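You operate a simulated robot arm through the tools that you are given. There is no shell and no other tool.

You run a simulated robot arm. Do the job below in one go: nothing can be reset, and whatever is moved stays where it is left.

TASK
Press-test the white onion from the three-cup tray and tip it to FIRM or CULL as the dial shows.
Fine: set it in the cradle, swing the press arm over it to test and clear before tipping; SOFT goes to CULL; level the cradle again; leave the other two in their cups.

The check looks at the end state, three seconds after you hand in, the way a careful person would. Anything else that was tipped, shoved, dropped, spilled or broken makes it a failure.

THE ROBOT
A 7-joint arm with a two-finger gripper, fixed in place. Base frame: the origin is at the foot of the arm, x ahead of it, y to its left, z up; the work surface is at about z = 0. Units: m, rad, N and s.
With the tool pointing down near the work surface it reaches from about 0.22 to 0.56 m from the base axis. Its first joint turns from -2.897 to 2.897 rad. Payload 1.2 kg.
The TCP is the grasp point between the finger pads, 0.022 m short of the fingertips. In the tool frame z runs along the fingers and y along their closing line. Largest opening 0.092 m; the body of the gripper starts 0.065 m behind the TCP.
Orientation is that of the tool frame in the base frame, as a unit quaternion [x, y, z, w]. With the fingers straight down and closing along the base's y, the tool's x points along the base's -x, its y along +y and its z along -z.

THE INTERFACE
- The arm moves only by the tool apply_moves. Its arguments are lists of equal length, an entry for each row: "angular": the turn, a rotation vector about the tool's x, y, z in rad, a list of three; "linear": the shift along the tool's x, y, z in m, a list of three; "jaw": the gripper command, from -1 (shut) to 1 (fully open), values between in proportion. In form: {"angular": [[rx, ry, rz], ...], "linear": [[x, y, z], ...], "jaw": [jaw, ...]}. A call has 1 to 20 rows; each row is the pose to reach, as a shift and turn from the pose commanded when the call began, along the tool's axes at that moment. Each row takes 0.2 s and may step no farther than 0.05 m and 0.15 rad from the row before; otherwise, or with a gripper value out of range, the whole call is refused. A pose out of reach is approached as far as the arm can. The call stops where the force on the tool passes 50 N (or 10 N more than at its start, if that is more) or the arm is blocked; 0.2 s more then pass. Each finger halts on what it meets, pressing with about 26 N; the grip force reading is that of the motor and also rises with nothing between the fingers. The clock runs only during rows and for 0.2 s after the last one: add rows that repeat a pose to give the fingers time. It gives the time, the measured TCP pose, the force on the tool (base axes), the opening and the grip force at its end, in the units of the frame above (readings bear some noise), with the torque about the TCP (base axes, N m) and any sound that the robot's microphone picked up.
- Cameras (640 x 400 px; columns grow to the right, rows downward): "scene" is fixed at [0.3908, 0.6405, 0.7949]; the picture's right is [-1.00, 0.02, 0.00], its down [0.02, 0.82, -0.57] and it looks along [-0.01, -0.57, -0.82] (base axes); focal length 314 px, centre (320, 200). "wrist" rides on the gripper at [0.071, 0.019, -0.102] in the tool frame; the picture's right is [-0.26, 0.96, 0.00], its down [-0.75, -0.20, -0.62] and it looks along [-0.60, -0.16, 0.78] (tool axes); focal length 280 px, centre (320, 200). There is no depth. A picture from a camera that has moved, and an enlarged one, comes with that camera's place and axes in the base frame and with its lens. The place of the scene camera against the robot may be out by one fixed shift of up to 0.025 m in any direction.
- grab_frame(camera): a new picture of that camera. No time passes.
- inspect(camera, box): a new picture of the part [left, top, right, bottom] of that camera's present view, enlarged. No time passes.
- finish_job(): hands the job in; it is judged then, once.

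Nothing tells you positions but the pictures and the camera data. Unless the task says otherwise, let go and move clear before handing in.

The tools are called after ">>>" as a command line: name --argument value ..., lists and objects as JSON in quotes. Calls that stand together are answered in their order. apply_moves: Moves the arm, as the interface text tells. Its arguments: {"type":"object","properties":{"angular":{"type":"array"},"linear":{"type":"array"},"jaw":{"type":"array"}},"required":["angular","linear","jaw"]} The other tools are called the same way: grab_frame (camera) takes a picture; inspect (camera, box) takes an enlarged picture of a part of a camera's view; finish_job () hands the job in.

At the start:

```text
time: 0.0
ee_pos: [0.1894, 0.2752, 0.4212]
tcp_rot: [0.0, 1.0, 0.0, 0.001]
contact_force: [0.9, -0.3, 0.3]
torque: [0.02, 0.0, 0.01]
gripper_width: 0.092
gripper_force: 0.1
```

scene: 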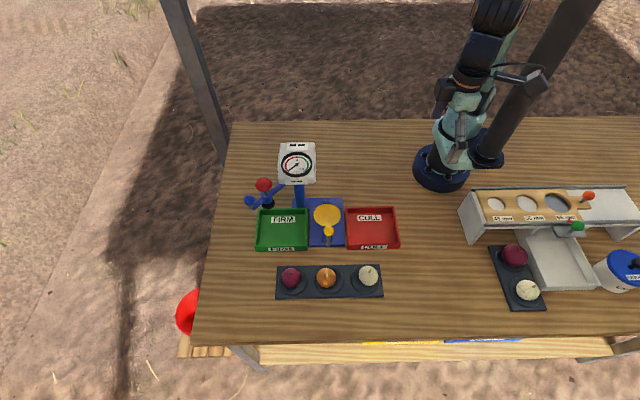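
wrist: 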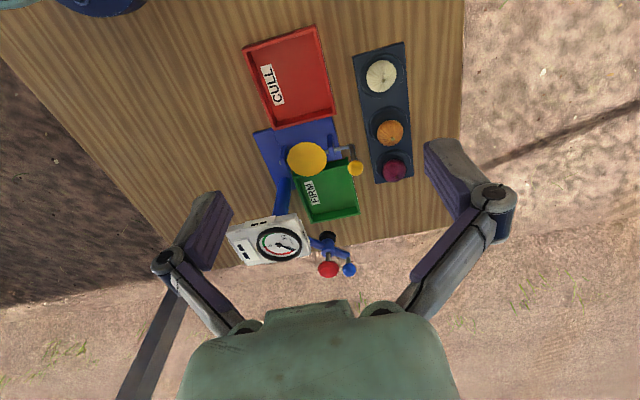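

I see a three-cup tray (red, orange and white onions), a yellow cradle between the FIRM and CULL trays, and a press arm with a dial. I'll look closer before I move anything.

>>> inspect --camera "scene" --box '[230, 130, 410, 310]'

>>> inspect --camera "wrist" --box '[220, 10, 440, 290]'

>>> inspect --camera "scene" --box '[240, 130, 350, 260]'

```text
2.22 times, centred on (320, 220) of scene
camera zoom: at [0.3908, 0.6405, 0.7949], right [-1.0, 0.02, 0.0], down [0.02, 0.82, -0.57], along [-0.01, -0.57, -0.82], focal length 698 px, centre (320, 156)
```

zoom: 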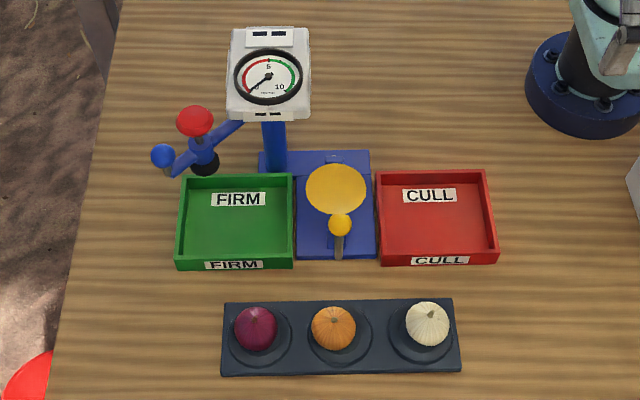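

```text
1.43 times, centred on (330, 150) of wrist
camera zoom: at [0.1196, 0.2943, 0.5225], right [0.26, 0.96, 0.0], down [0.75, -0.2, 0.63], along [0.6, -0.16, -0.78], focal length 401 px, centre (306, 271)
```

zoom: 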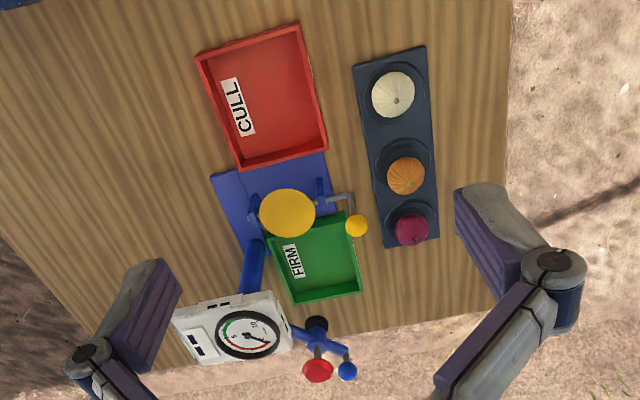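

```text
3.08 times, centred on (295, 195) of scene
camera zoom: at [0.3908, 0.6405, 0.7949], right [-1.0, 0.02, 0.0], down [0.02, 0.82, -0.57], along [-0.01, -0.57, -0.82], focal length 967 px, centre (397, 215)
```

zoom: 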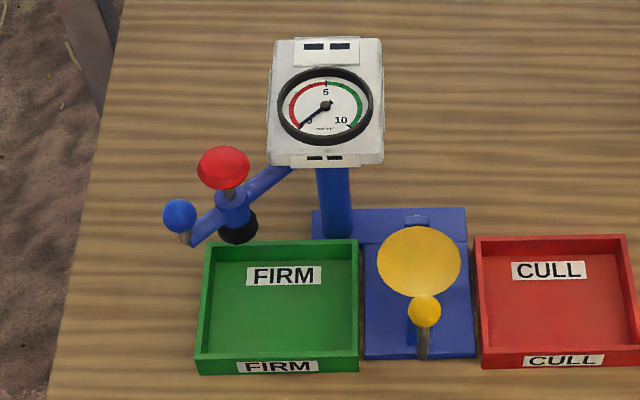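

The white onion is at about (0.268, 0.355), the cradle at about (0.366, 0.20) and the dial post near (0.44, 0.13). I'll bring the wrist camera closer to see how the mechanism works.

>>> apply_moves --angular '[[0, 0, 0], [0, 0, 0], [0, 0, 0], [0, 0, 0], [0, 0, 0]]' --linear '[[-0.008, -0.008, 0.04], [-0.015, -0.015, 0.08], [-0.022, -0.022, 0.12], [-0.03, -0.03, 0.15], [-0.03, -0.03, 0.17]]' --jaw '[1, 1, 1, 1, 1]'

>>> grab_frame --camera "wrist"

>>> grab_frame --camera "scene"

```text
time: 1.2
ee_pos: [0.2192, 0.2445, 0.2508]
tcp_rot: [0.0, 1.0, 0.0, 0.001]
contact_force: [-0.2, 0.1, 0.4]
torque: [-0.01, -0.01, 0.02]
gripper_width: 0.0919
gripper_force: 0.0
```

```text
taken
camera wrist: at [0.15, 0.2638, 0.3521], right [0.26, 0.96, 0.0], down [0.75, -0.2, 0.63], along [0.6, -0.16, -0.78], focal length 280 px, centre (320, 200)
```

wrist: 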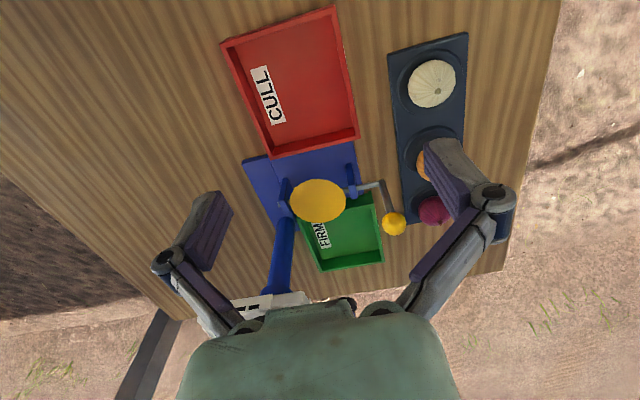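

```text
taken
```

scene: 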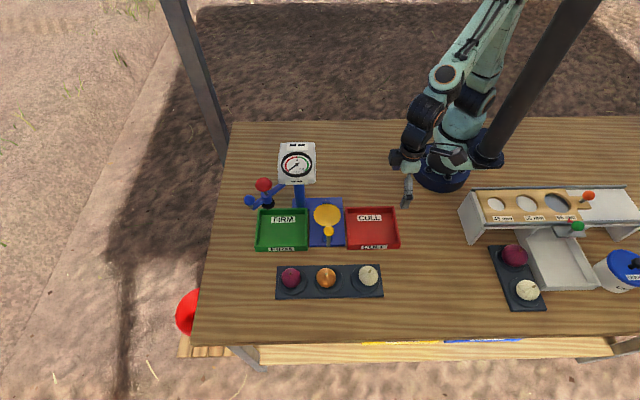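

>>> inspect --camera "wrist" --box '[220, 130, 440, 280]'

>>> inspect --camera "scene" --box '[295, 180, 355, 260]'

>>> inspect --camera "scene" --box '[240, 135, 330, 215]'

>>> inspect --camera "scene" --box '[270, 255, 390, 305]'

```text
2.67 times, centred on (330, 205) of wrist
camera zoom: at [0.15, 0.2638, 0.3521], right [0.26, 0.96, 0.0], down [0.75, -0.2, 0.63], along [0.6, -0.16, -0.78], focal length 748 px, centre (293, 187)
```

zoom: 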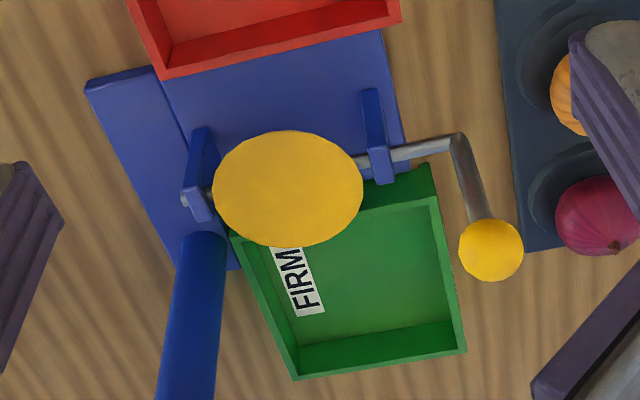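

```text
5.00 times, centred on (325, 220) of scene
camera zoom: at [0.3908, 0.6405, 0.7949], right [-1.0, 0.02, 0.0], down [0.02, 0.82, -0.57], along [-0.01, -0.57, -0.82], focal length 1571 px, centre (295, 100)
```

zoom: 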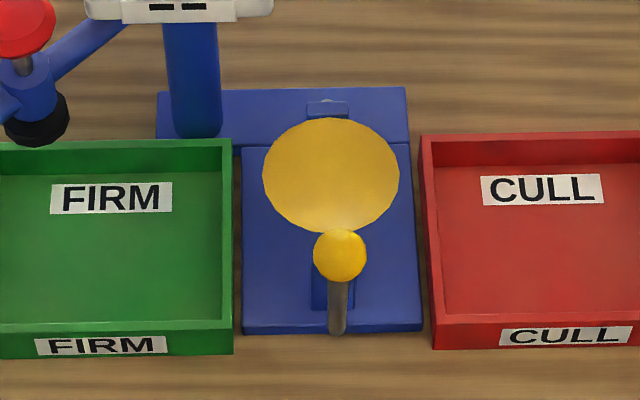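

```text
5.00 times, centred on (285, 175) of scene
camera zoom: at [0.3908, 0.6405, 0.7949], right [-1.0, 0.02, 0.0], down [0.02, 0.82, -0.57], along [-0.01, -0.57, -0.82], focal length 1571 px, centre (495, 325)
```

zoom: 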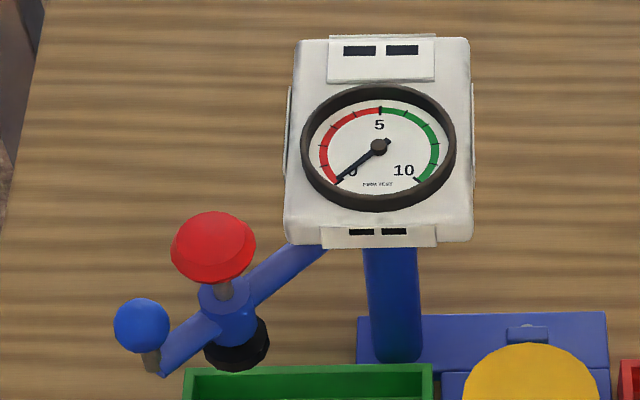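

```text
5.33 times, centred on (330, 280) of scene
camera zoom: at [0.3908, 0.6405, 0.7949], right [-1.0, 0.02, 0.0], down [0.02, 0.82, -0.57], along [-0.01, -0.57, -0.82], focal length 1676 px, centre (267, -227)
```

zoom: 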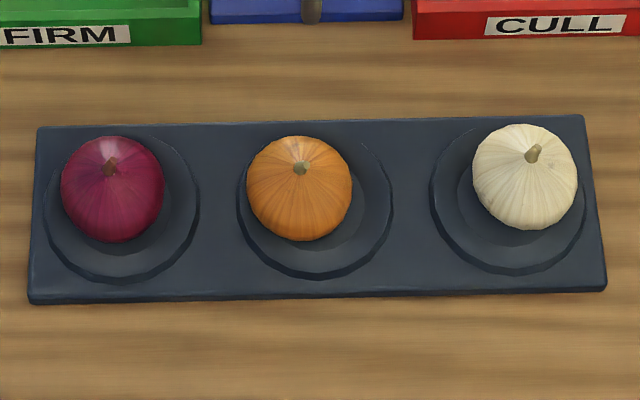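

The cradle is a shallow dish on a y-axis shaft, with a crank and yellow ball at about (0.373, 0.287, 0.13). The press arm hangs on the post at about (0.445, 0.13), with the red knob at (0.518, 0.203, 0.207) and the blue handle at (0.551, 0.235, 0.19). Next I'll hover over the white onion and check the alignment.

>>> apply_moves --angular '[[0, 0, 0], [0, 0, 0], [0, 0, 0], [0, 0, 0], [0, 0, 0]]' --linear '[[-0.015, 0.035, 0.0], [-0.03, 0.07, 0.0], [-0.0488, 0.111, 0.0], [-0.0488, 0.111, 0.05], [-0.0488, 0.111, 0.09]]' --jaw '[1, 1, 0.7, 0.7, 0.7]'

>>> grab_frame --camera "wrist"

>>> grab_frame --camera "scene"

```text
time: 2.4
ee_pos: [0.268, 0.354, 0.1609]
tcp_rot: [0.001, 1.0, -0.001, 0.001]
contact_force: [-0.2, -0.2, -0.8]
torque: [0.01, -0.01, 0.02]
gripper_width: 0.078
gripper_force: 0.2
```

```text
taken
camera wrist: at [0.1991, 0.3742, 0.2625], right [0.26, 0.96, 0.0], down [0.75, -0.2, 0.63], along [0.6, -0.17, -0.78], focal length 280 px, centre (320, 200)
```

wrist: 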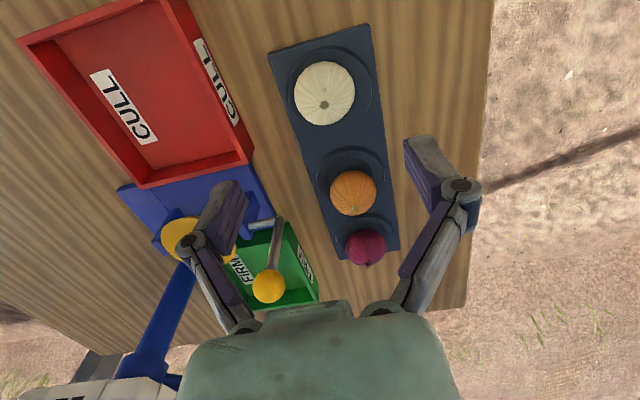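

```text
taken
```

scene: 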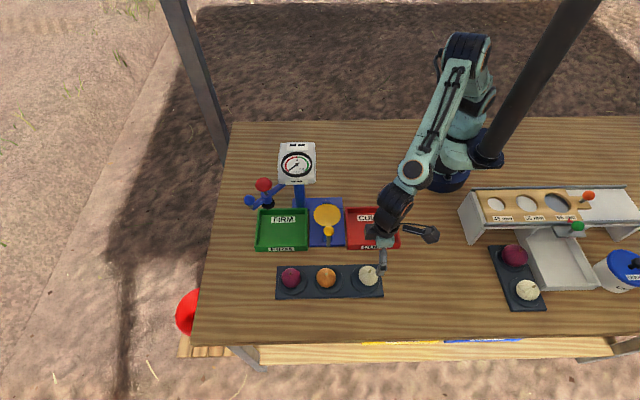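

The onion centre projects to about (0.268, 0.357, 0.040). I'll go down to TCP z of about 0.048 and close on it.

>>> apply_moves --angular '[[0, 0, 0], [0, 0, 0], [0, 0, 0], [0, 0, 0]]' --linear '[[0, 0.002, 0.04], [0, 0.002, 0.08], [0, 0.002, 0.1], [0, 0.002, 0.113]]' --jaw '[0.7, 0.7, 0.7, 0.7]'

>>> grab_frame --camera "wrist"

>>> inspect --camera "scene" --box '[270, 230, 420, 320]'

```text
time: 3.4
ee_pos: [0.2686, 0.357, 0.0494]
tcp_rot: [0.001, 1.0, 0.0, 0.001]
contact_force: [-0.6, 0.0, 0.2]
torque: [-0.01, 0.04, 0.01]
gripper_width: 0.0783
gripper_force: 0.0
```

```text
taken
camera wrist: at [0.1988, 0.3763, 0.1495], right [0.26, 0.96, 0.0], down [0.75, -0.2, 0.63], along [0.6, -0.16, -0.78], focal length 280 px, centre (320, 200)
```

wrist: 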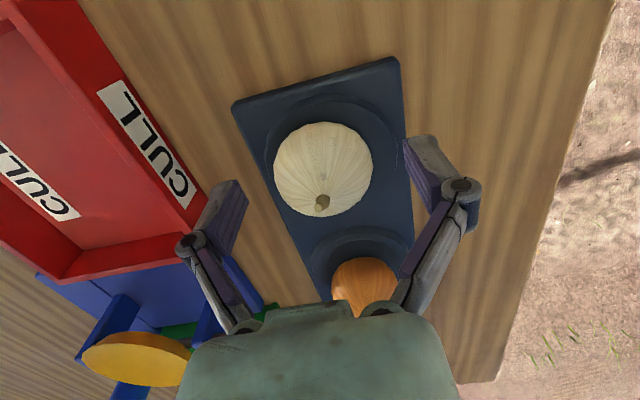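

```text
4.27 times, centred on (345, 275) of scene
camera zoom: at [0.3908, 0.6405, 0.7949], right [-1.0, 0.02, 0.0], down [0.02, 0.82, -0.57], along [-0.01, -0.57, -0.82], focal length 1341 px, centre (213, -120)
```

zoom: 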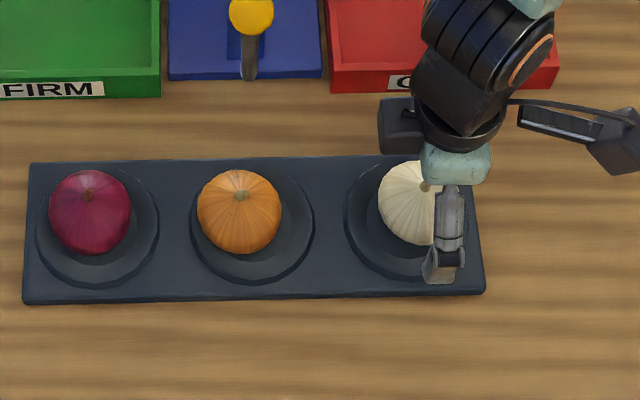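

The fingers straddle the white onion and are clear of its neighbours and the tray. I'll close on it.

>>> apply_moves --angular '[[0, 0, 0], [0, 0, 0], [0, 0, 0], [0, 0, 0]]' --linear '[[0, 0.001, 0.001], [0, 0.001, 0.001], [0, 0.001, 0.001], [0, 0.001, 0.001]]' --jaw '[0.3, -0.2, -0.4, -0.4]'

>>> grab_frame --camera "wrist"

>>> inspect --camera "scene" --box '[270, 230, 420, 320]'

```text
time: 4.4
ee_pos: [0.2687, 0.3572, 0.0485]
tcp_rot: [0.0, 1.0, 0.0, 0.001]
contact_force: [1.5, -1.4, 2.8]
torque: [-0.06, 0.0, 0.0]
gripper_width: 0.0481
gripper_force: 26.1
```

```text
taken
camera wrist: at [0.1988, 0.3774, 0.1487], right [0.26, 0.96, 0.0], down [0.75, -0.2, 0.63], along [0.6, -0.16, -0.78], focal length 280 px, centre (320, 200)
```

wrist: 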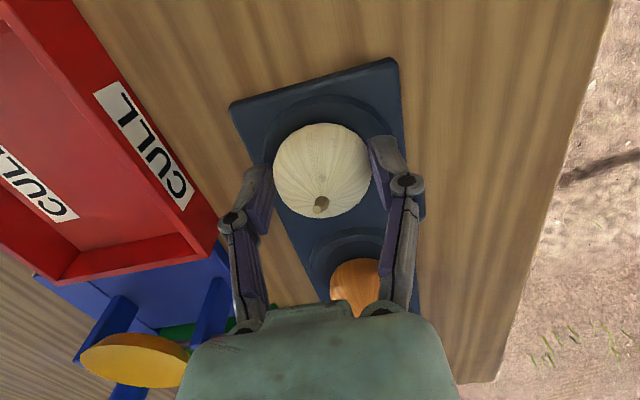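

```text
4.27 times, centred on (345, 275) of scene
camera zoom: at [0.3908, 0.6405, 0.7949], right [-1.0, 0.02, 0.0], down [0.02, 0.82, -0.57], along [-0.01, -0.57, -0.82], focal length 1341 px, centre (213, -120)
```

zoom: 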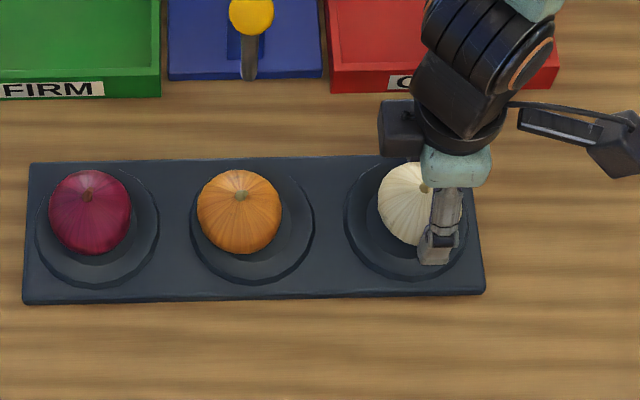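

The grip is solid at 48 mm and 26 N. I'll lift it straight up and check how it's held.

>>> apply_moves --angular '[[0, 0, 0], [0, 0, 0], [0, 0, 0], [0, 0, 0], [0, 0, 0], [0, 0, 0]]' --linear '[[0, 0, -0.01], [0, 0, -0.03], [0, 0, -0.06], [0, 0, -0.1], [0, 0, -0.14], [0, 0, -0.16]]' --jaw '[-0.4, -0.4, -0.4, -0.4, -0.4, -0.4]'

>>> grab_frame --camera "wrist"

>>> grab_frame --camera "scene"

```text
time: 5.8
ee_pos: [0.2665, 0.3573, 0.2084]
tcp_rot: [0.0, 1.0, -0.001, -0.001]
contact_force: [-1.2, -0.6, -0.7]
torque: [0.02, 0.01, 0.0]
gripper_width: 0.0478
gripper_force: 26.4
```

```text
taken
camera wrist: at [0.1986, 0.3776, 0.3089], right [0.26, 0.96, 0.0], down [0.75, -0.2, 0.63], along [0.6, -0.16, -0.78], focal length 280 px, centre (320, 200)
```

wrist: 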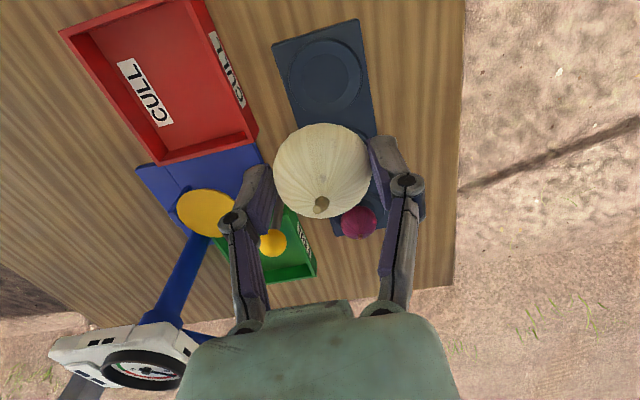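

```text
taken
```

scene: 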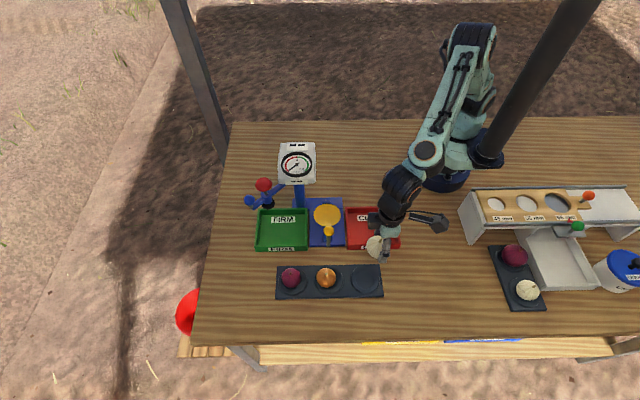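

The onion is held and centred in the pads. I'll carry it at z of about 0.21 to above the cradle at (0.367, 0.200).

>>> apply_moves --angular '[[0, 0, 0], [0, 0, 0], [0, 0, 0], [0, 0, 0], [0, 0, 0], [0, 0, 0]]' --linear '[[-0.018, -0.03, 0], [-0.038, -0.062, 0], [-0.058, -0.095, 0], [-0.078, -0.128, 0], [-0.0985, -0.157, 0], [-0.0985, -0.157, 0]]' --jaw '[-0.4, -0.4, -0.4, -0.4, -0.4, -0.4]'

>>> grab_frame --camera "wrist"

>>> inspect --camera "scene" --box '[240, 120, 420, 270]'

```text
time: 7.2
ee_pos: [0.3667, 0.2003, 0.208]
tcp_rot: [0.0, 1.0, 0.0, 0.0]
contact_force: [-0.2, -0.4, -2.1]
torque: [-0.03, -0.01, 0.02]
gripper_width: 0.0478
gripper_force: 26.1
```

```text
taken
camera wrist: at [0.2972, 0.221, 0.3085], right [0.26, 0.96, 0.0], down [0.75, -0.2, 0.63], along [0.6, -0.16, -0.78], focal length 280 px, centre (320, 200)
```

wrist: 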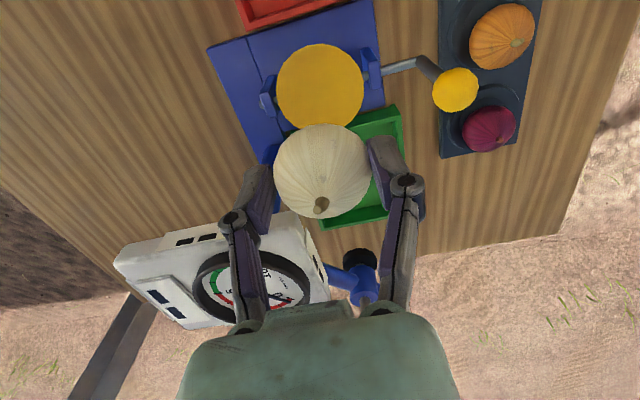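

```text
2.67 times, centred on (330, 195) of scene
camera zoom: at [0.3908, 0.6405, 0.7949], right [-1.0, 0.02, 0.0], down [0.02, 0.82, -0.57], along [-0.01, -0.57, -0.82], focal length 838 px, centre (293, 213)
```

zoom: 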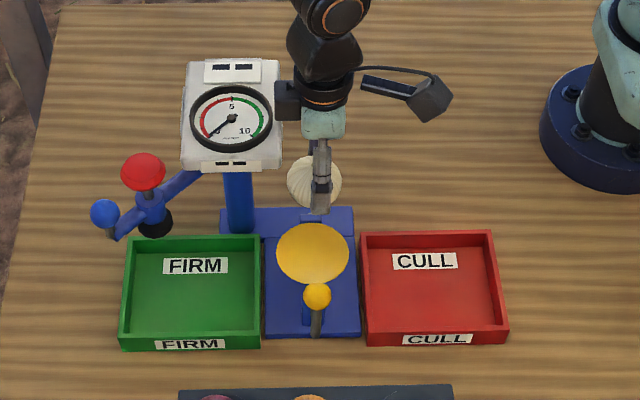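

I'm right above the dish at (0.367, 0.202), and the hand is clear of the dial. I'll lower to just above the dish first.

>>> apply_moves --angular '[[0, 0, 0], [0, 0, 0], [0, 0, 0], [0, 0, 0]]' --linear '[[0, 0.001, 0.03], [0, 0.001, 0.06], [0, 0.001, 0.085], [0, 0.001, 0.095]]' --jaw '[-0.4, -0.4, -0.4, -0.4]'

>>> grab_frame --camera "wrist"

>>> inspect --camera "scene" --box '[240, 130, 400, 260]'

```text
time: 8.2
ee_pos: [0.3673, 0.2022, 0.1116]
tcp_rot: [0.0, 1.0, -0.001, 0.001]
contact_force: [-0.5, -0.4, -0.3]
torque: [0.02, -0.02, 0.0]
gripper_width: 0.0478
gripper_force: 25.8
```

```text
taken
camera wrist: at [0.2977, 0.2217, 0.2136], right [0.26, 0.96, 0.0], down [0.75, -0.2, 0.63], along [0.6, -0.16, -0.78], focal length 280 px, centre (320, 200)
```

wrist: 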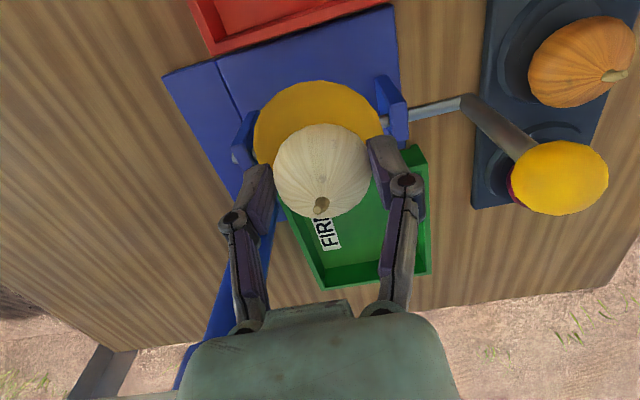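

```text
3.08 times, centred on (320, 195) of scene
camera zoom: at [0.3908, 0.6405, 0.7949], right [-1.0, 0.02, 0.0], down [0.02, 0.82, -0.57], along [-0.01, -0.57, -0.82], focal length 967 px, centre (320, 215)
```

zoom: 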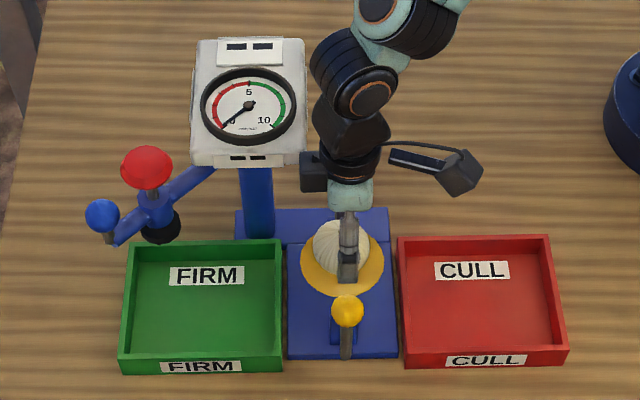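

>>> apply_moves --angular '[[0, 0, 0], [0, 0, 0]]' --linear '[[0, 0, 0.005], [0, 0, 0.01]]' --jaw '[-0.4, -0.4]'

>>> inspect --camera "scene" --box '[300, 190, 350, 230]'

>>> inspect --camera "wrist" --box '[200, 60, 440, 240]'

```text
time: 8.8
ee_pos: [0.3667, 0.2019, 0.1029]
tcp_rot: [0.0, 1.0, -0.001, 0.001]
contact_force: [-0.1, -0.4, -1.6]
torque: [-0.02, 0.02, 0.02]
gripper_width: 0.0475
gripper_force: 26.2
```

```text
10.00 times, centred on (325, 210) of scene
camera zoom: at [0.3908, 0.6405, 0.7949], right [-1.0, 0.02, 0.0], down [0.02, 0.82, -0.57], along [-0.01, -0.57, -0.82], focal length 3142 px, centre (270, 100)
```

zoom: 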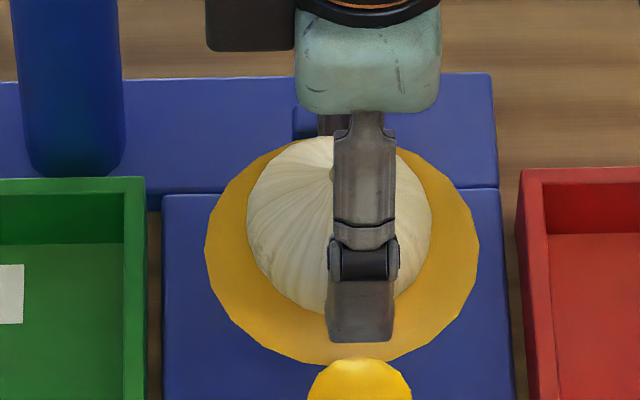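

```text
2.22 times, centred on (320, 150) of wrist
camera zoom: at [0.2976, 0.2219, 0.2033], right [0.26, 0.96, 0.0], down [0.75, -0.2, 0.63], along [0.6, -0.16, -0.78], focal length 623 px, centre (320, 311)
```

zoom: 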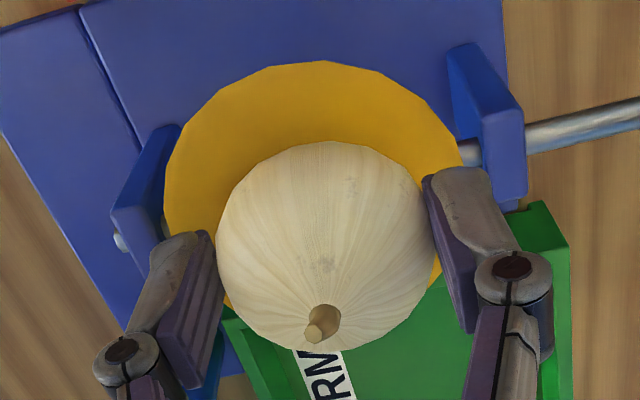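

>>> apply_moves --angular '[[0, 0, 0], [0, 0, 0], [0, 0, 0]]' --linear '[[0, 0, 0.003], [0, 0, 0.006], [0, 0, 0.006]]' --jaw '[-0.4, -0.4, -0.4]'

>>> inspect --camera "wrist" --box '[200, 60, 440, 240]'

```text
time: 9.6
ee_pos: [0.3671, 0.2017, 0.0971]
tcp_rot: [0.001, 1.0, 0.001, 0.003]
contact_force: [2.2, -0.1, 18.1]
torque: [-0.01, -0.12, 0.07]
gripper_width: 0.0474
gripper_force: 26.1
```

```text
2.22 times, centred on (320, 150) of wrist
camera zoom: at [0.298, 0.2221, 0.198], right [0.26, 0.96, 0.0], down [0.75, -0.21, 0.63], along [0.61, -0.16, -0.78], focal length 623 px, centre (320, 311)
```

zoom: 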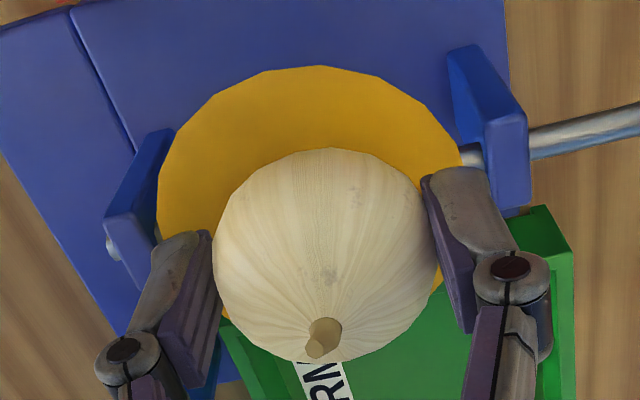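

The onion has touched the dish, at about 18 N. I'll back off 2 mm and open gently.

>>> apply_moves --angular '[[0, 0, 0], [0, 0, 0]]' --linear '[[0, 0, -0.0015], [0, 0, -0.0015]]' --jaw '[-0.4, -0.4]'

```text
time: 10.2
ee_pos: [0.3678, 0.2022, 0.0974]
tcp_rot: [0.001, 1.0, -0.001, -0.001]
contact_force: [1.0, -0.2, 0.8]
torque: [0.02, -0.03, 0.01]
gripper_width: 0.047
gripper_force: 26.4
```

>>> apply_moves --angular '[[0, 0, 0], [0, 0, 0], [0, 0, 0], [0, 0, 0], [0, 0, 0], [0, 0, 0]]' --linear '[[0, 0, 0], [0, 0, 0], [0, 0, 0], [0, 0, 0], [0, 0, 0], [0, 0, 0]]' --jaw '[0.05, 0.15, 0.3, 0.45, 0.6, 0.7]'

>>> inspect --camera "wrist" --box '[200, 60, 440, 240]'

>>> inspect --camera "scene" --box '[300, 190, 350, 230]'

```text
time: 11.6
ee_pos: [0.3672, 0.2011, 0.0984]
tcp_rot: [-0.001, 1.0, 0.0, 0.001]
contact_force: [0.6, -0.8, 0.3]
torque: [0.0, 0.02, 0.0]
gripper_width: 0.0782
gripper_force: 0.1
```

```text
2.22 times, centred on (320, 150) of wrist
camera zoom: at [0.2974, 0.2219, 0.1991], right [0.26, 0.96, 0.0], down [0.75, -0.2, 0.63], along [0.6, -0.16, -0.78], focal length 623 px, centre (320, 311)
```

zoom: 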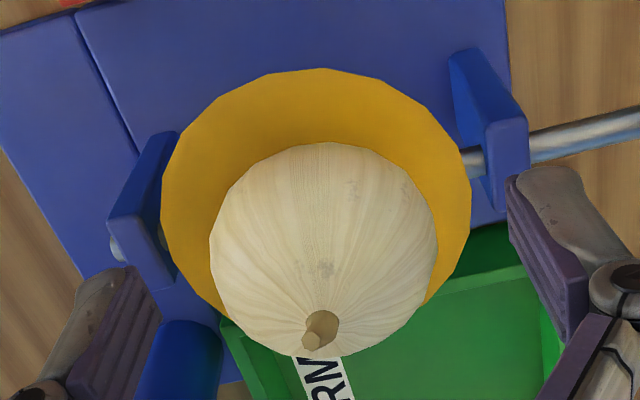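

```text
10.00 times, centred on (325, 210) of scene
camera zoom: at [0.3908, 0.6405, 0.7949], right [-1.0, 0.02, 0.0], down [0.02, 0.82, -0.57], along [-0.01, -0.57, -0.82], focal length 3142 px, centre (270, 100)
```

zoom: 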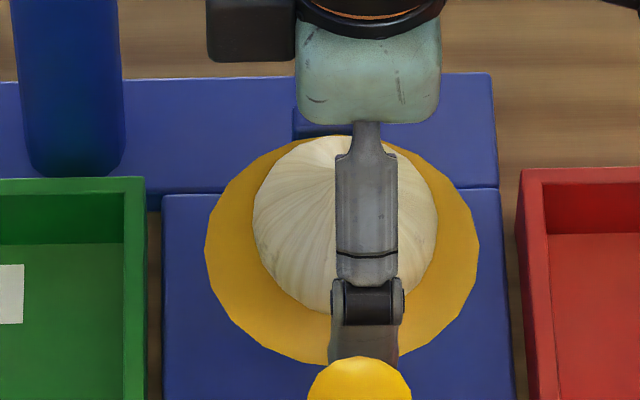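

The onion sits centred in the level cradle. I'll lift straight clear and get a better view of the press arm.

>>> apply_moves --angular '[[0, 0, 0], [0, 0, 0], [0, 0, 0], [0, 0, 0], [0, 0, 0], [0, 0, 0], [0, 0, 0]]' --linear '[[0, 0, -0.02], [0, 0, -0.05], [0, 0, -0.09], [0, 0, -0.13], [0, 0, -0.17], [0, 0, -0.21], [-0.033, 0.019, -0.215]]' --jaw '[0.75, 0.75, 0.75, 0.75, 0.75, 0.5, 0]'

>>> grab_frame --camera "wrist"

>>> inspect --camera "scene" --box '[230, 130, 390, 260]'

```text
time: 13.2
ee_pos: [0.3997, 0.2218, 0.3141]
tcp_rot: [0.0, 1.0, 0.0, 0.001]
contact_force: [-0.2, -0.3, 0.2]
torque: [-0.01, 0.04, 0.0]
gripper_width: 0.0461
gripper_force: 0.1
```

```text
taken
camera wrist: at [0.33, 0.2418, 0.4146], right [0.26, 0.96, 0.0], down [0.75, -0.2, 0.63], along [0.6, -0.16, -0.78], focal length 280 px, centre (320, 200)
```

wrist: 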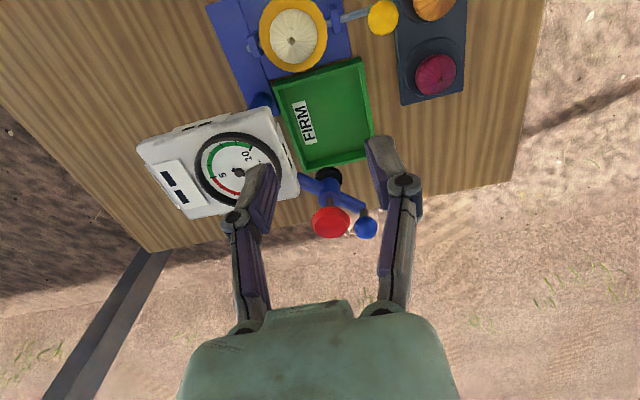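

```text
3.08 times, centred on (310, 195) of scene
camera zoom: at [0.3908, 0.6405, 0.7949], right [-1.0, 0.02, 0.0], down [0.02, 0.82, -0.57], along [-0.01, -0.57, -0.82], focal length 967 px, centre (351, 215)
```

zoom: 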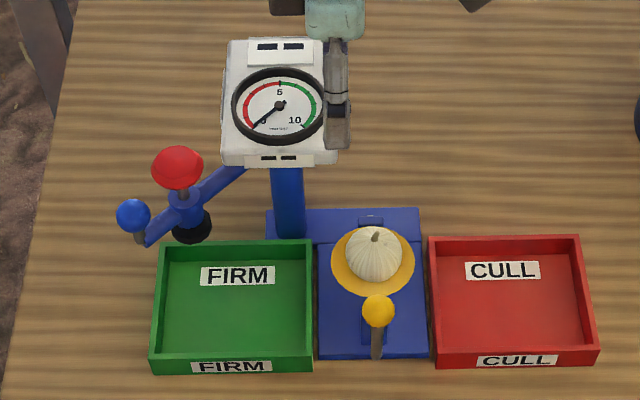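

>>> inspect --camera "wrist" --box '[200, 100, 400, 250]'

>>> inspect --camera "scene" --box '[240, 165, 320, 215]'

```text
2.67 times, centred on (300, 175) of wrist
camera zoom: at [0.33, 0.2418, 0.4146], right [0.26, 0.96, 0.0], down [0.75, -0.2, 0.63], along [0.6, -0.16, -0.78], focal length 748 px, centre (373, 267)
```

zoom: 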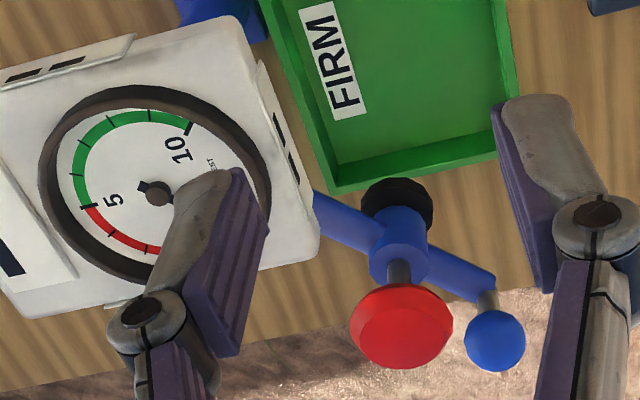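

```text
8.00 times, centred on (280, 190) of scene
camera zoom: at [0.3908, 0.6405, 0.7949], right [-1.0, 0.02, 0.0], down [0.02, 0.82, -0.57], along [-0.01, -0.57, -0.82], focal length 2514 px, centre (640, 280)
```

zoom: 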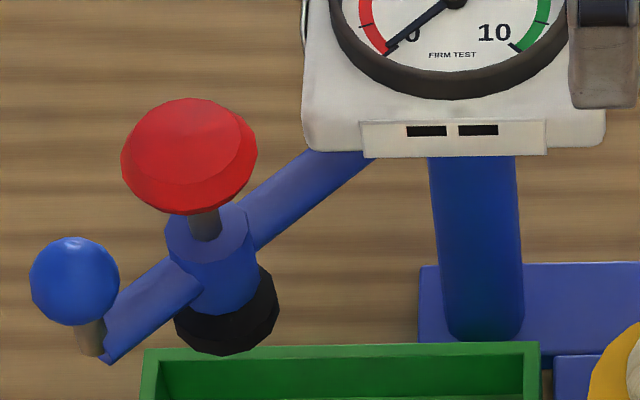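

The press has a red mushroom knob at about (0.514, 0.204, 0.213) above a black foot, on an arm that pivots on the post at about (0.442, 0.131). The blue ball is at a radius of about 0.60 m, which is out of reach, so I'll cage the red knob between the fingers and swing from there. First I'll turn the tool so the jaws close along the arc, staying at a safe height.

>>> apply_moves --angular '[[0, 0, 0.147], [0, 0, 0.294], [0, 0, 0.441], [0, 0, 0.588], [0, 0, 0.735], [0, 0, 0.882], [0, 0, 1.029], [0, 0, 1.176], [0, 0, 1.323], [0, 0, 1.47], [0, 0, 1.617], [0, 0, 1.764], [0, 0, 1.911], [0, 0, 2.058], [0, 0, 2.205], [0, 0, 2.35]]' --linear '[[0, 0, -0.01], [0, 0, -0.02], [-0.01, -0.002, -0.02], [-0.02, -0.004, -0.02], [-0.03, -0.006, -0.02], [-0.04, -0.008, -0.02], [-0.05, -0.01, -0.02], [-0.06, -0.012, -0.02], [-0.07, -0.014, -0.02], [-0.08, -0.016, -0.02], [-0.09, -0.018, -0.02], [-0.1, -0.018, -0.02], [-0.11, -0.018, -0.02], [-0.114, -0.018, -0.02], [-0.114, -0.018, -0.02], [-0.114, -0.018, -0.02]]' --jaw '[0.3, 0.3, 0.3, 0.3, 0.3, 0.3, 0.3, 0.3, 0.3, 0.3, 0.3, 0.3, 0.3, 0.3, 0.3, 0.3]'

>>> grab_frame --camera "wrist"

>>> grab_frame --camera "scene"

```text
time: 16.6
ee_pos: [0.4722, 0.1858, 0.3185]
tcp_rot: [0.898, 0.44, 0.0, 0.001]
contact_force: [0.4, 0.4, -1.1]
torque: [0.01, 0.03, 0.0]
gripper_width: 0.0599
gripper_force: 0.1
out of reach, approached as far as the arm can: row 9, 10, 11, 12, 13, 14, 15, 16
```

```text
taken
camera wrist: at [0.5327, 0.231, 0.4177], right [0.6, -0.8, 0.0], down [-0.62, -0.47, 0.63], along [-0.5, -0.38, -0.78], focal length 280 px, centre (320, 200)
```

wrist: 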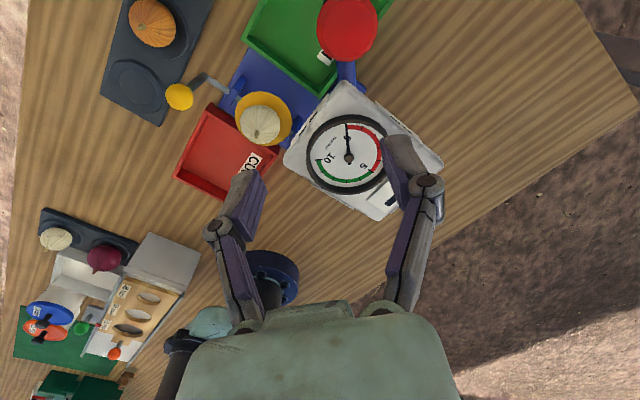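

```text
taken
```

scene: 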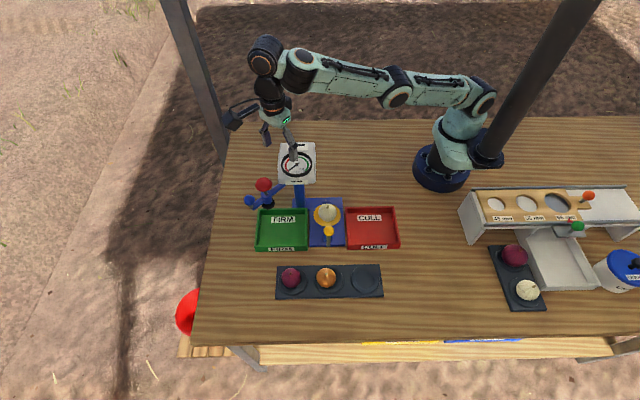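

At this height the arm can't reach the knob position with the tool vertical. I'll tilt the fingers outward about the tool's y axis to gain reach, and see where the commanded pose ends up.

>>> apply_moves --angular '[[0, 0.14, 0], [0, 0.28, 0], [0, 0.42, 0], [0, 0.42, 0]]' --linear '[[0, 0, 0], [0, 0, 0], [0, 0, 0], [0, 0, 0]]' --jaw '[0.3, 0.3, 0.3, 0.3]'

>>> grab_frame --camera "wrist"

>>> grab_frame --camera "scene"

```text
time: 17.6
ee_pos: [0.4722, 0.1855, 0.3166]
tcp_rot: [0.893, 0.437, 0.093, -0.045]
contact_force: [-0.1, 0.7, -0.5]
torque: [-0.03, 0.0, 0.0]
gripper_width: 0.0596
gripper_force: 0.1
out of reach, approached as far as the arm can: row 2, 3, 4
```

```text
taken
camera wrist: at [0.5186, 0.2128, 0.43], right [0.61, -0.79, -0.05], down [-0.69, -0.56, 0.46], along [-0.39, -0.24, -0.89], focal length 280 px, centre (320, 200)
```

wrist: 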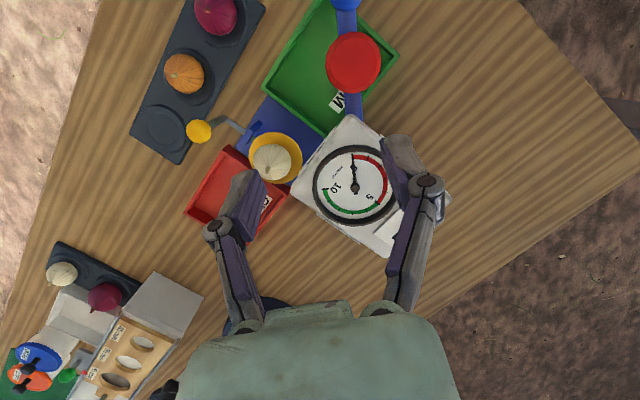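

```text
taken
```

scene: 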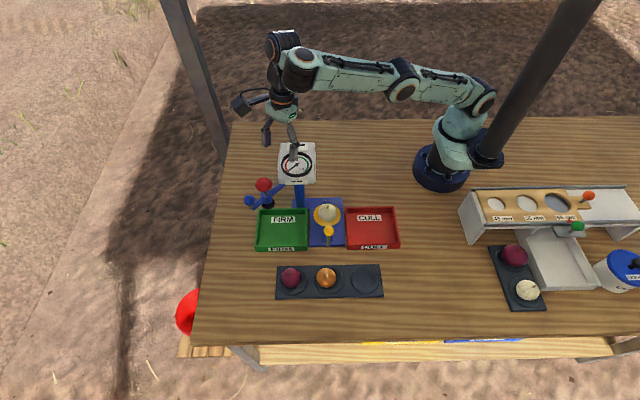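

The wrist seems to be at a joint limit in this turn direction. I'll undo the tilt and turn the other way, which gives the same jaw line with the tool turned 180°.

>>> apply_moves --angular '[[0, -0.1, 0], [0, -0.206, 0]]' --linear '[[-0.02, 0, 0], [-0.04, 0, 0]]' --jaw '[0.3, 0.3]'

```text
time: 18.2
ee_pos: [0.4473, 0.155, 0.3076]
tcp_rot: [0.898, 0.44, -0.001, 0.001]
contact_force: [-0.2, -0.3, -0.2]
torque: [-0.03, 0.01, 0.0]
gripper_width: 0.0597
gripper_force: 0.1
```

>>> apply_moves --angular '[[0, 0, -0.15], [0, 0, -0.3], [0, 0, -0.45], [0, 0, -0.6], [0, 0, -0.75], [0, 0, -0.9], [0, 0, -1.05], [0, 0, -1.2], [0, 0, -1.35], [0, 0, -1.5]]' --linear '[[0, 0, -0.01], [0.005, -0.008, -0.01], [0.01, -0.015, -0.01], [0.015, -0.023, -0.01], [0.02, -0.03, -0.01], [0.026, -0.038, -0.01], [0.032, -0.047, -0.01], [0.038, -0.055, -0.01], [0.044, -0.064, -0.01], [0.0506, -0.0734, -0.01]]' --jaw '[0.3, 0.3, 0.3, 0.3, 0.3, 0.3, 0.3, 0.3, 0.3, 0.3]'

>>> apply_moves --angular '[[0, 0, -0.15], [0, 0, -0.3], [0, 0, -0.45], [0, 0, -0.6], [0, 0, -0.75], [0, 0, -0.9], [0, 0, -1.05], [0, 0, -1.2], [0, 0, -1.35], [0, 0, -1.5]]' --linear '[[0, 0, 0], [0, 0, 0], [0, 0, 0], [0, 0, 0], [0, 0, 0], [0, 0, 0], [0, 0, 0], [0, 0, 0], [0, 0, 0], [0, 0, 0]]' --jaw '[0.3, 0.3, 0.3, 0.3, 0.3, 0.3, 0.3, 0.3, 0.3, 0.3]'

>>> grab_frame --camera "scene"

>>> grab_frame --camera "wrist"

```text
time: 20.4
ee_pos: [0.42, 0.2383, 0.3189]
tcp_rot: [0.356, 0.935, 0.0, 0.0]
contact_force: [-0.7, -0.7, -1.0]
torque: [0.02, 0.01, 0.02]
gripper_width: 0.0598
gripper_force: 0.1
```

```text
time: 22.6
ee_pos: [0.4206, 0.2399, 0.3182]
tcp_rot: [-0.377, 0.926, 0.001, 0.001]
contact_force: [0.1, -0.9, -0.5]
torque: [-0.01, 0.02, 0.03]
gripper_width: 0.0597
gripper_force: 0.1
```

```text
taken
```

scene: 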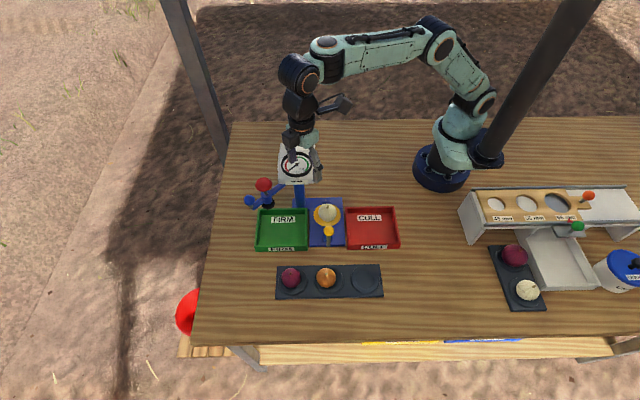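

```text
taken
camera wrist: at [0.3583, 0.2043, 0.4188], right [-0.48, 0.87, 0.0], down [0.68, 0.38, 0.63], along [0.55, 0.3, -0.78], focal length 280 px, centre (320, 200)
```

wrist: 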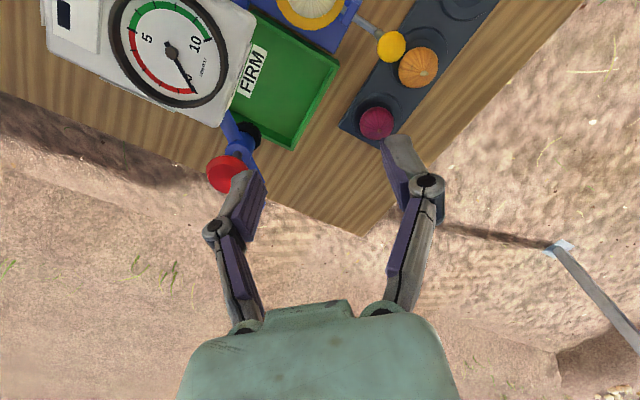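

The turn worked in this direction. Now I'll tilt the fingers outward a little and approach above the red knob.

>>> apply_moves --angular '[[0, -0.13, 0], [0, -0.26, 0], [0, -0.38, 0], [0, -0.38, 0], [0, -0.38, 0], [0, -0.38, 0]]' --linear '[[0, -0.01, 0], [-0.01, -0.03, 0], [-0.02, -0.05, 0], [-0.03, -0.07, 0], [-0.0418, -0.091, 0.015], [-0.0418, -0.091, 0.03]]' --jaw '[0.3, 0.3, 0.3, 0.3, 0.3, 0.3]'

>>> grab_frame --camera "scene"

>>> grab_frame --camera "wrist"

```text
time: 24.0
ee_pos: [0.5153, 0.2026, 0.2871]
tcp_rot: [-0.368, 0.91, 0.072, 0.177]
contact_force: [-0.1, 0.1, -0.1]
torque: [0.02, -0.01, 0.0]
gripper_width: 0.0597
gripper_force: 0.1
```

```text
taken
```

scene: 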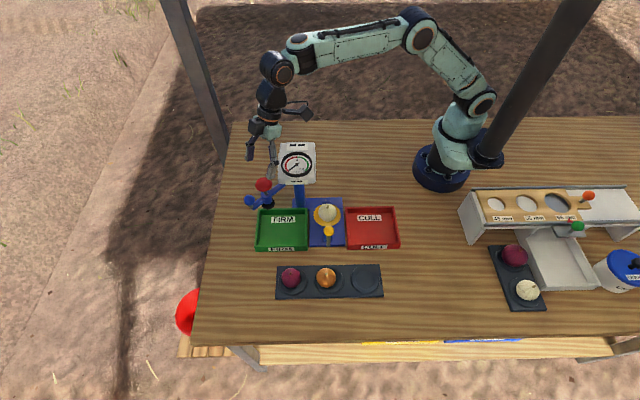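

```text
taken
camera wrist: at [0.4287, 0.1453, 0.3549], right [-0.5, 0.86, 0.1], down [0.48, 0.18, 0.86], along [0.72, 0.47, -0.5], focal length 280 px, centre (320, 200)
```

wrist: 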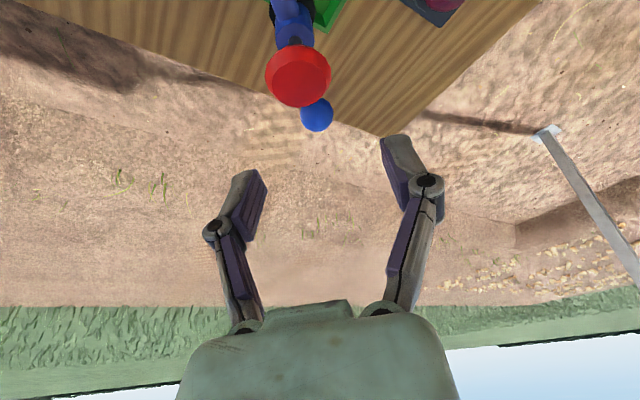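

It's reachable with this tilt. The knob sits about 5 mm to one side along the jaw line, so I'll correct for that while coming down.

>>> apply_moves --angular '[[0, 0, 0], [0, 0, 0], [0, 0, 0]]' --linear '[[0, -0.005, 0], [0.0074, -0.005, 0.0186], [0.013, -0.005, 0.0325]]' --jaw '[0.4, 0.4, 0.4]'

>>> grab_frame --camera "wrist"

>>> inspect --camera "scene" --box '[220, 110, 340, 220]'

```text
time: 24.8
ee_pos: [0.517, 0.1987, 0.2528]
tcp_rot: [-0.369, 0.91, 0.072, 0.175]
contact_force: [0.0, -0.4, -0.3]
torque: [0.01, 0.02, 0.01]
gripper_width: 0.0644
gripper_force: 0.0
```

```text
taken
camera wrist: at [0.4313, 0.1421, 0.3203], right [-0.5, 0.86, 0.1], down [0.48, 0.18, 0.86], along [0.73, 0.47, -0.5], focal length 280 px, centre (320, 200)
```

wrist: 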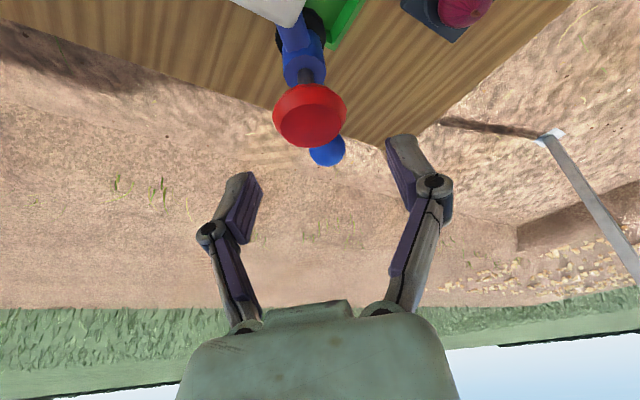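

```text
3.64 times, centred on (280, 165) of scene
camera zoom: at [0.3908, 0.6405, 0.7949], right [-1.0, 0.02, 0.0], down [0.02, 0.82, -0.57], along [-0.01, -0.57, -0.82], focal length 1143 px, centre (466, 327)
```

zoom: 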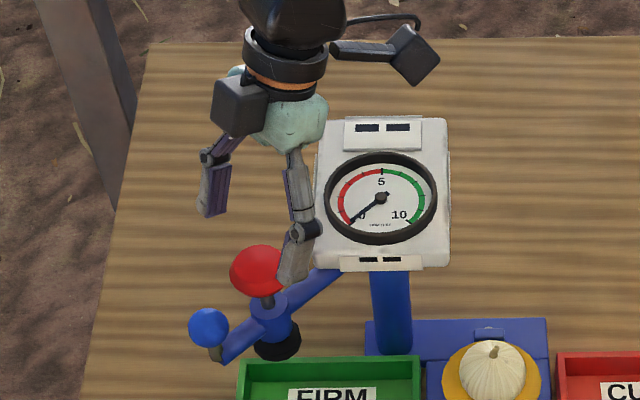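

>>> apply_moves --angular '[[0, 0, 0], [0, 0, 0], [0, 0, 0]]' --linear '[[0.005, -0.002, 0.012], [0.009, -0.002, 0.023], [0.0133, -0.002, 0.0334]]' --jaw '[0.4, 0.4, 0.4]'

>>> grab_frame --camera "wrist"

>>> inspect --camera "scene" --box '[220, 110, 340, 220]'

```text
time: 25.6
ee_pos: [0.5193, 0.1988, 0.2181]
tcp_rot: [-0.368, 0.911, 0.071, 0.176]
contact_force: [1.4, 0.0, -0.4]
torque: [0.0, 0.02, 0.04]
gripper_width: 0.0646
gripper_force: 0.0
```

```text
taken
camera wrist: at [0.433, 0.1406, 0.2846], right [-0.5, 0.86, 0.1], down [0.48, 0.18, 0.86], along [0.73, 0.47, -0.5], focal length 280 px, centre (320, 200)
```

wrist: 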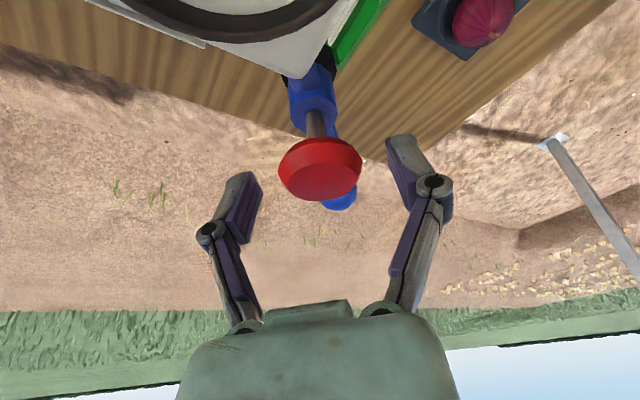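

```text
3.64 times, centred on (280, 165) of scene
camera zoom: at [0.3908, 0.6405, 0.7949], right [-1.0, 0.02, 0.0], down [0.02, 0.82, -0.57], along [-0.01, -0.57, -0.82], focal length 1143 px, centre (466, 327)
```

zoom: 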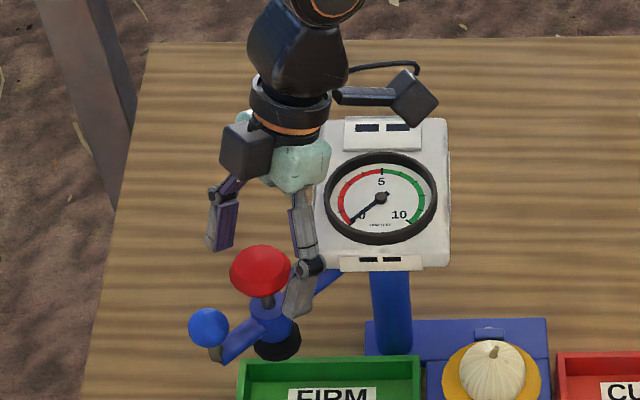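

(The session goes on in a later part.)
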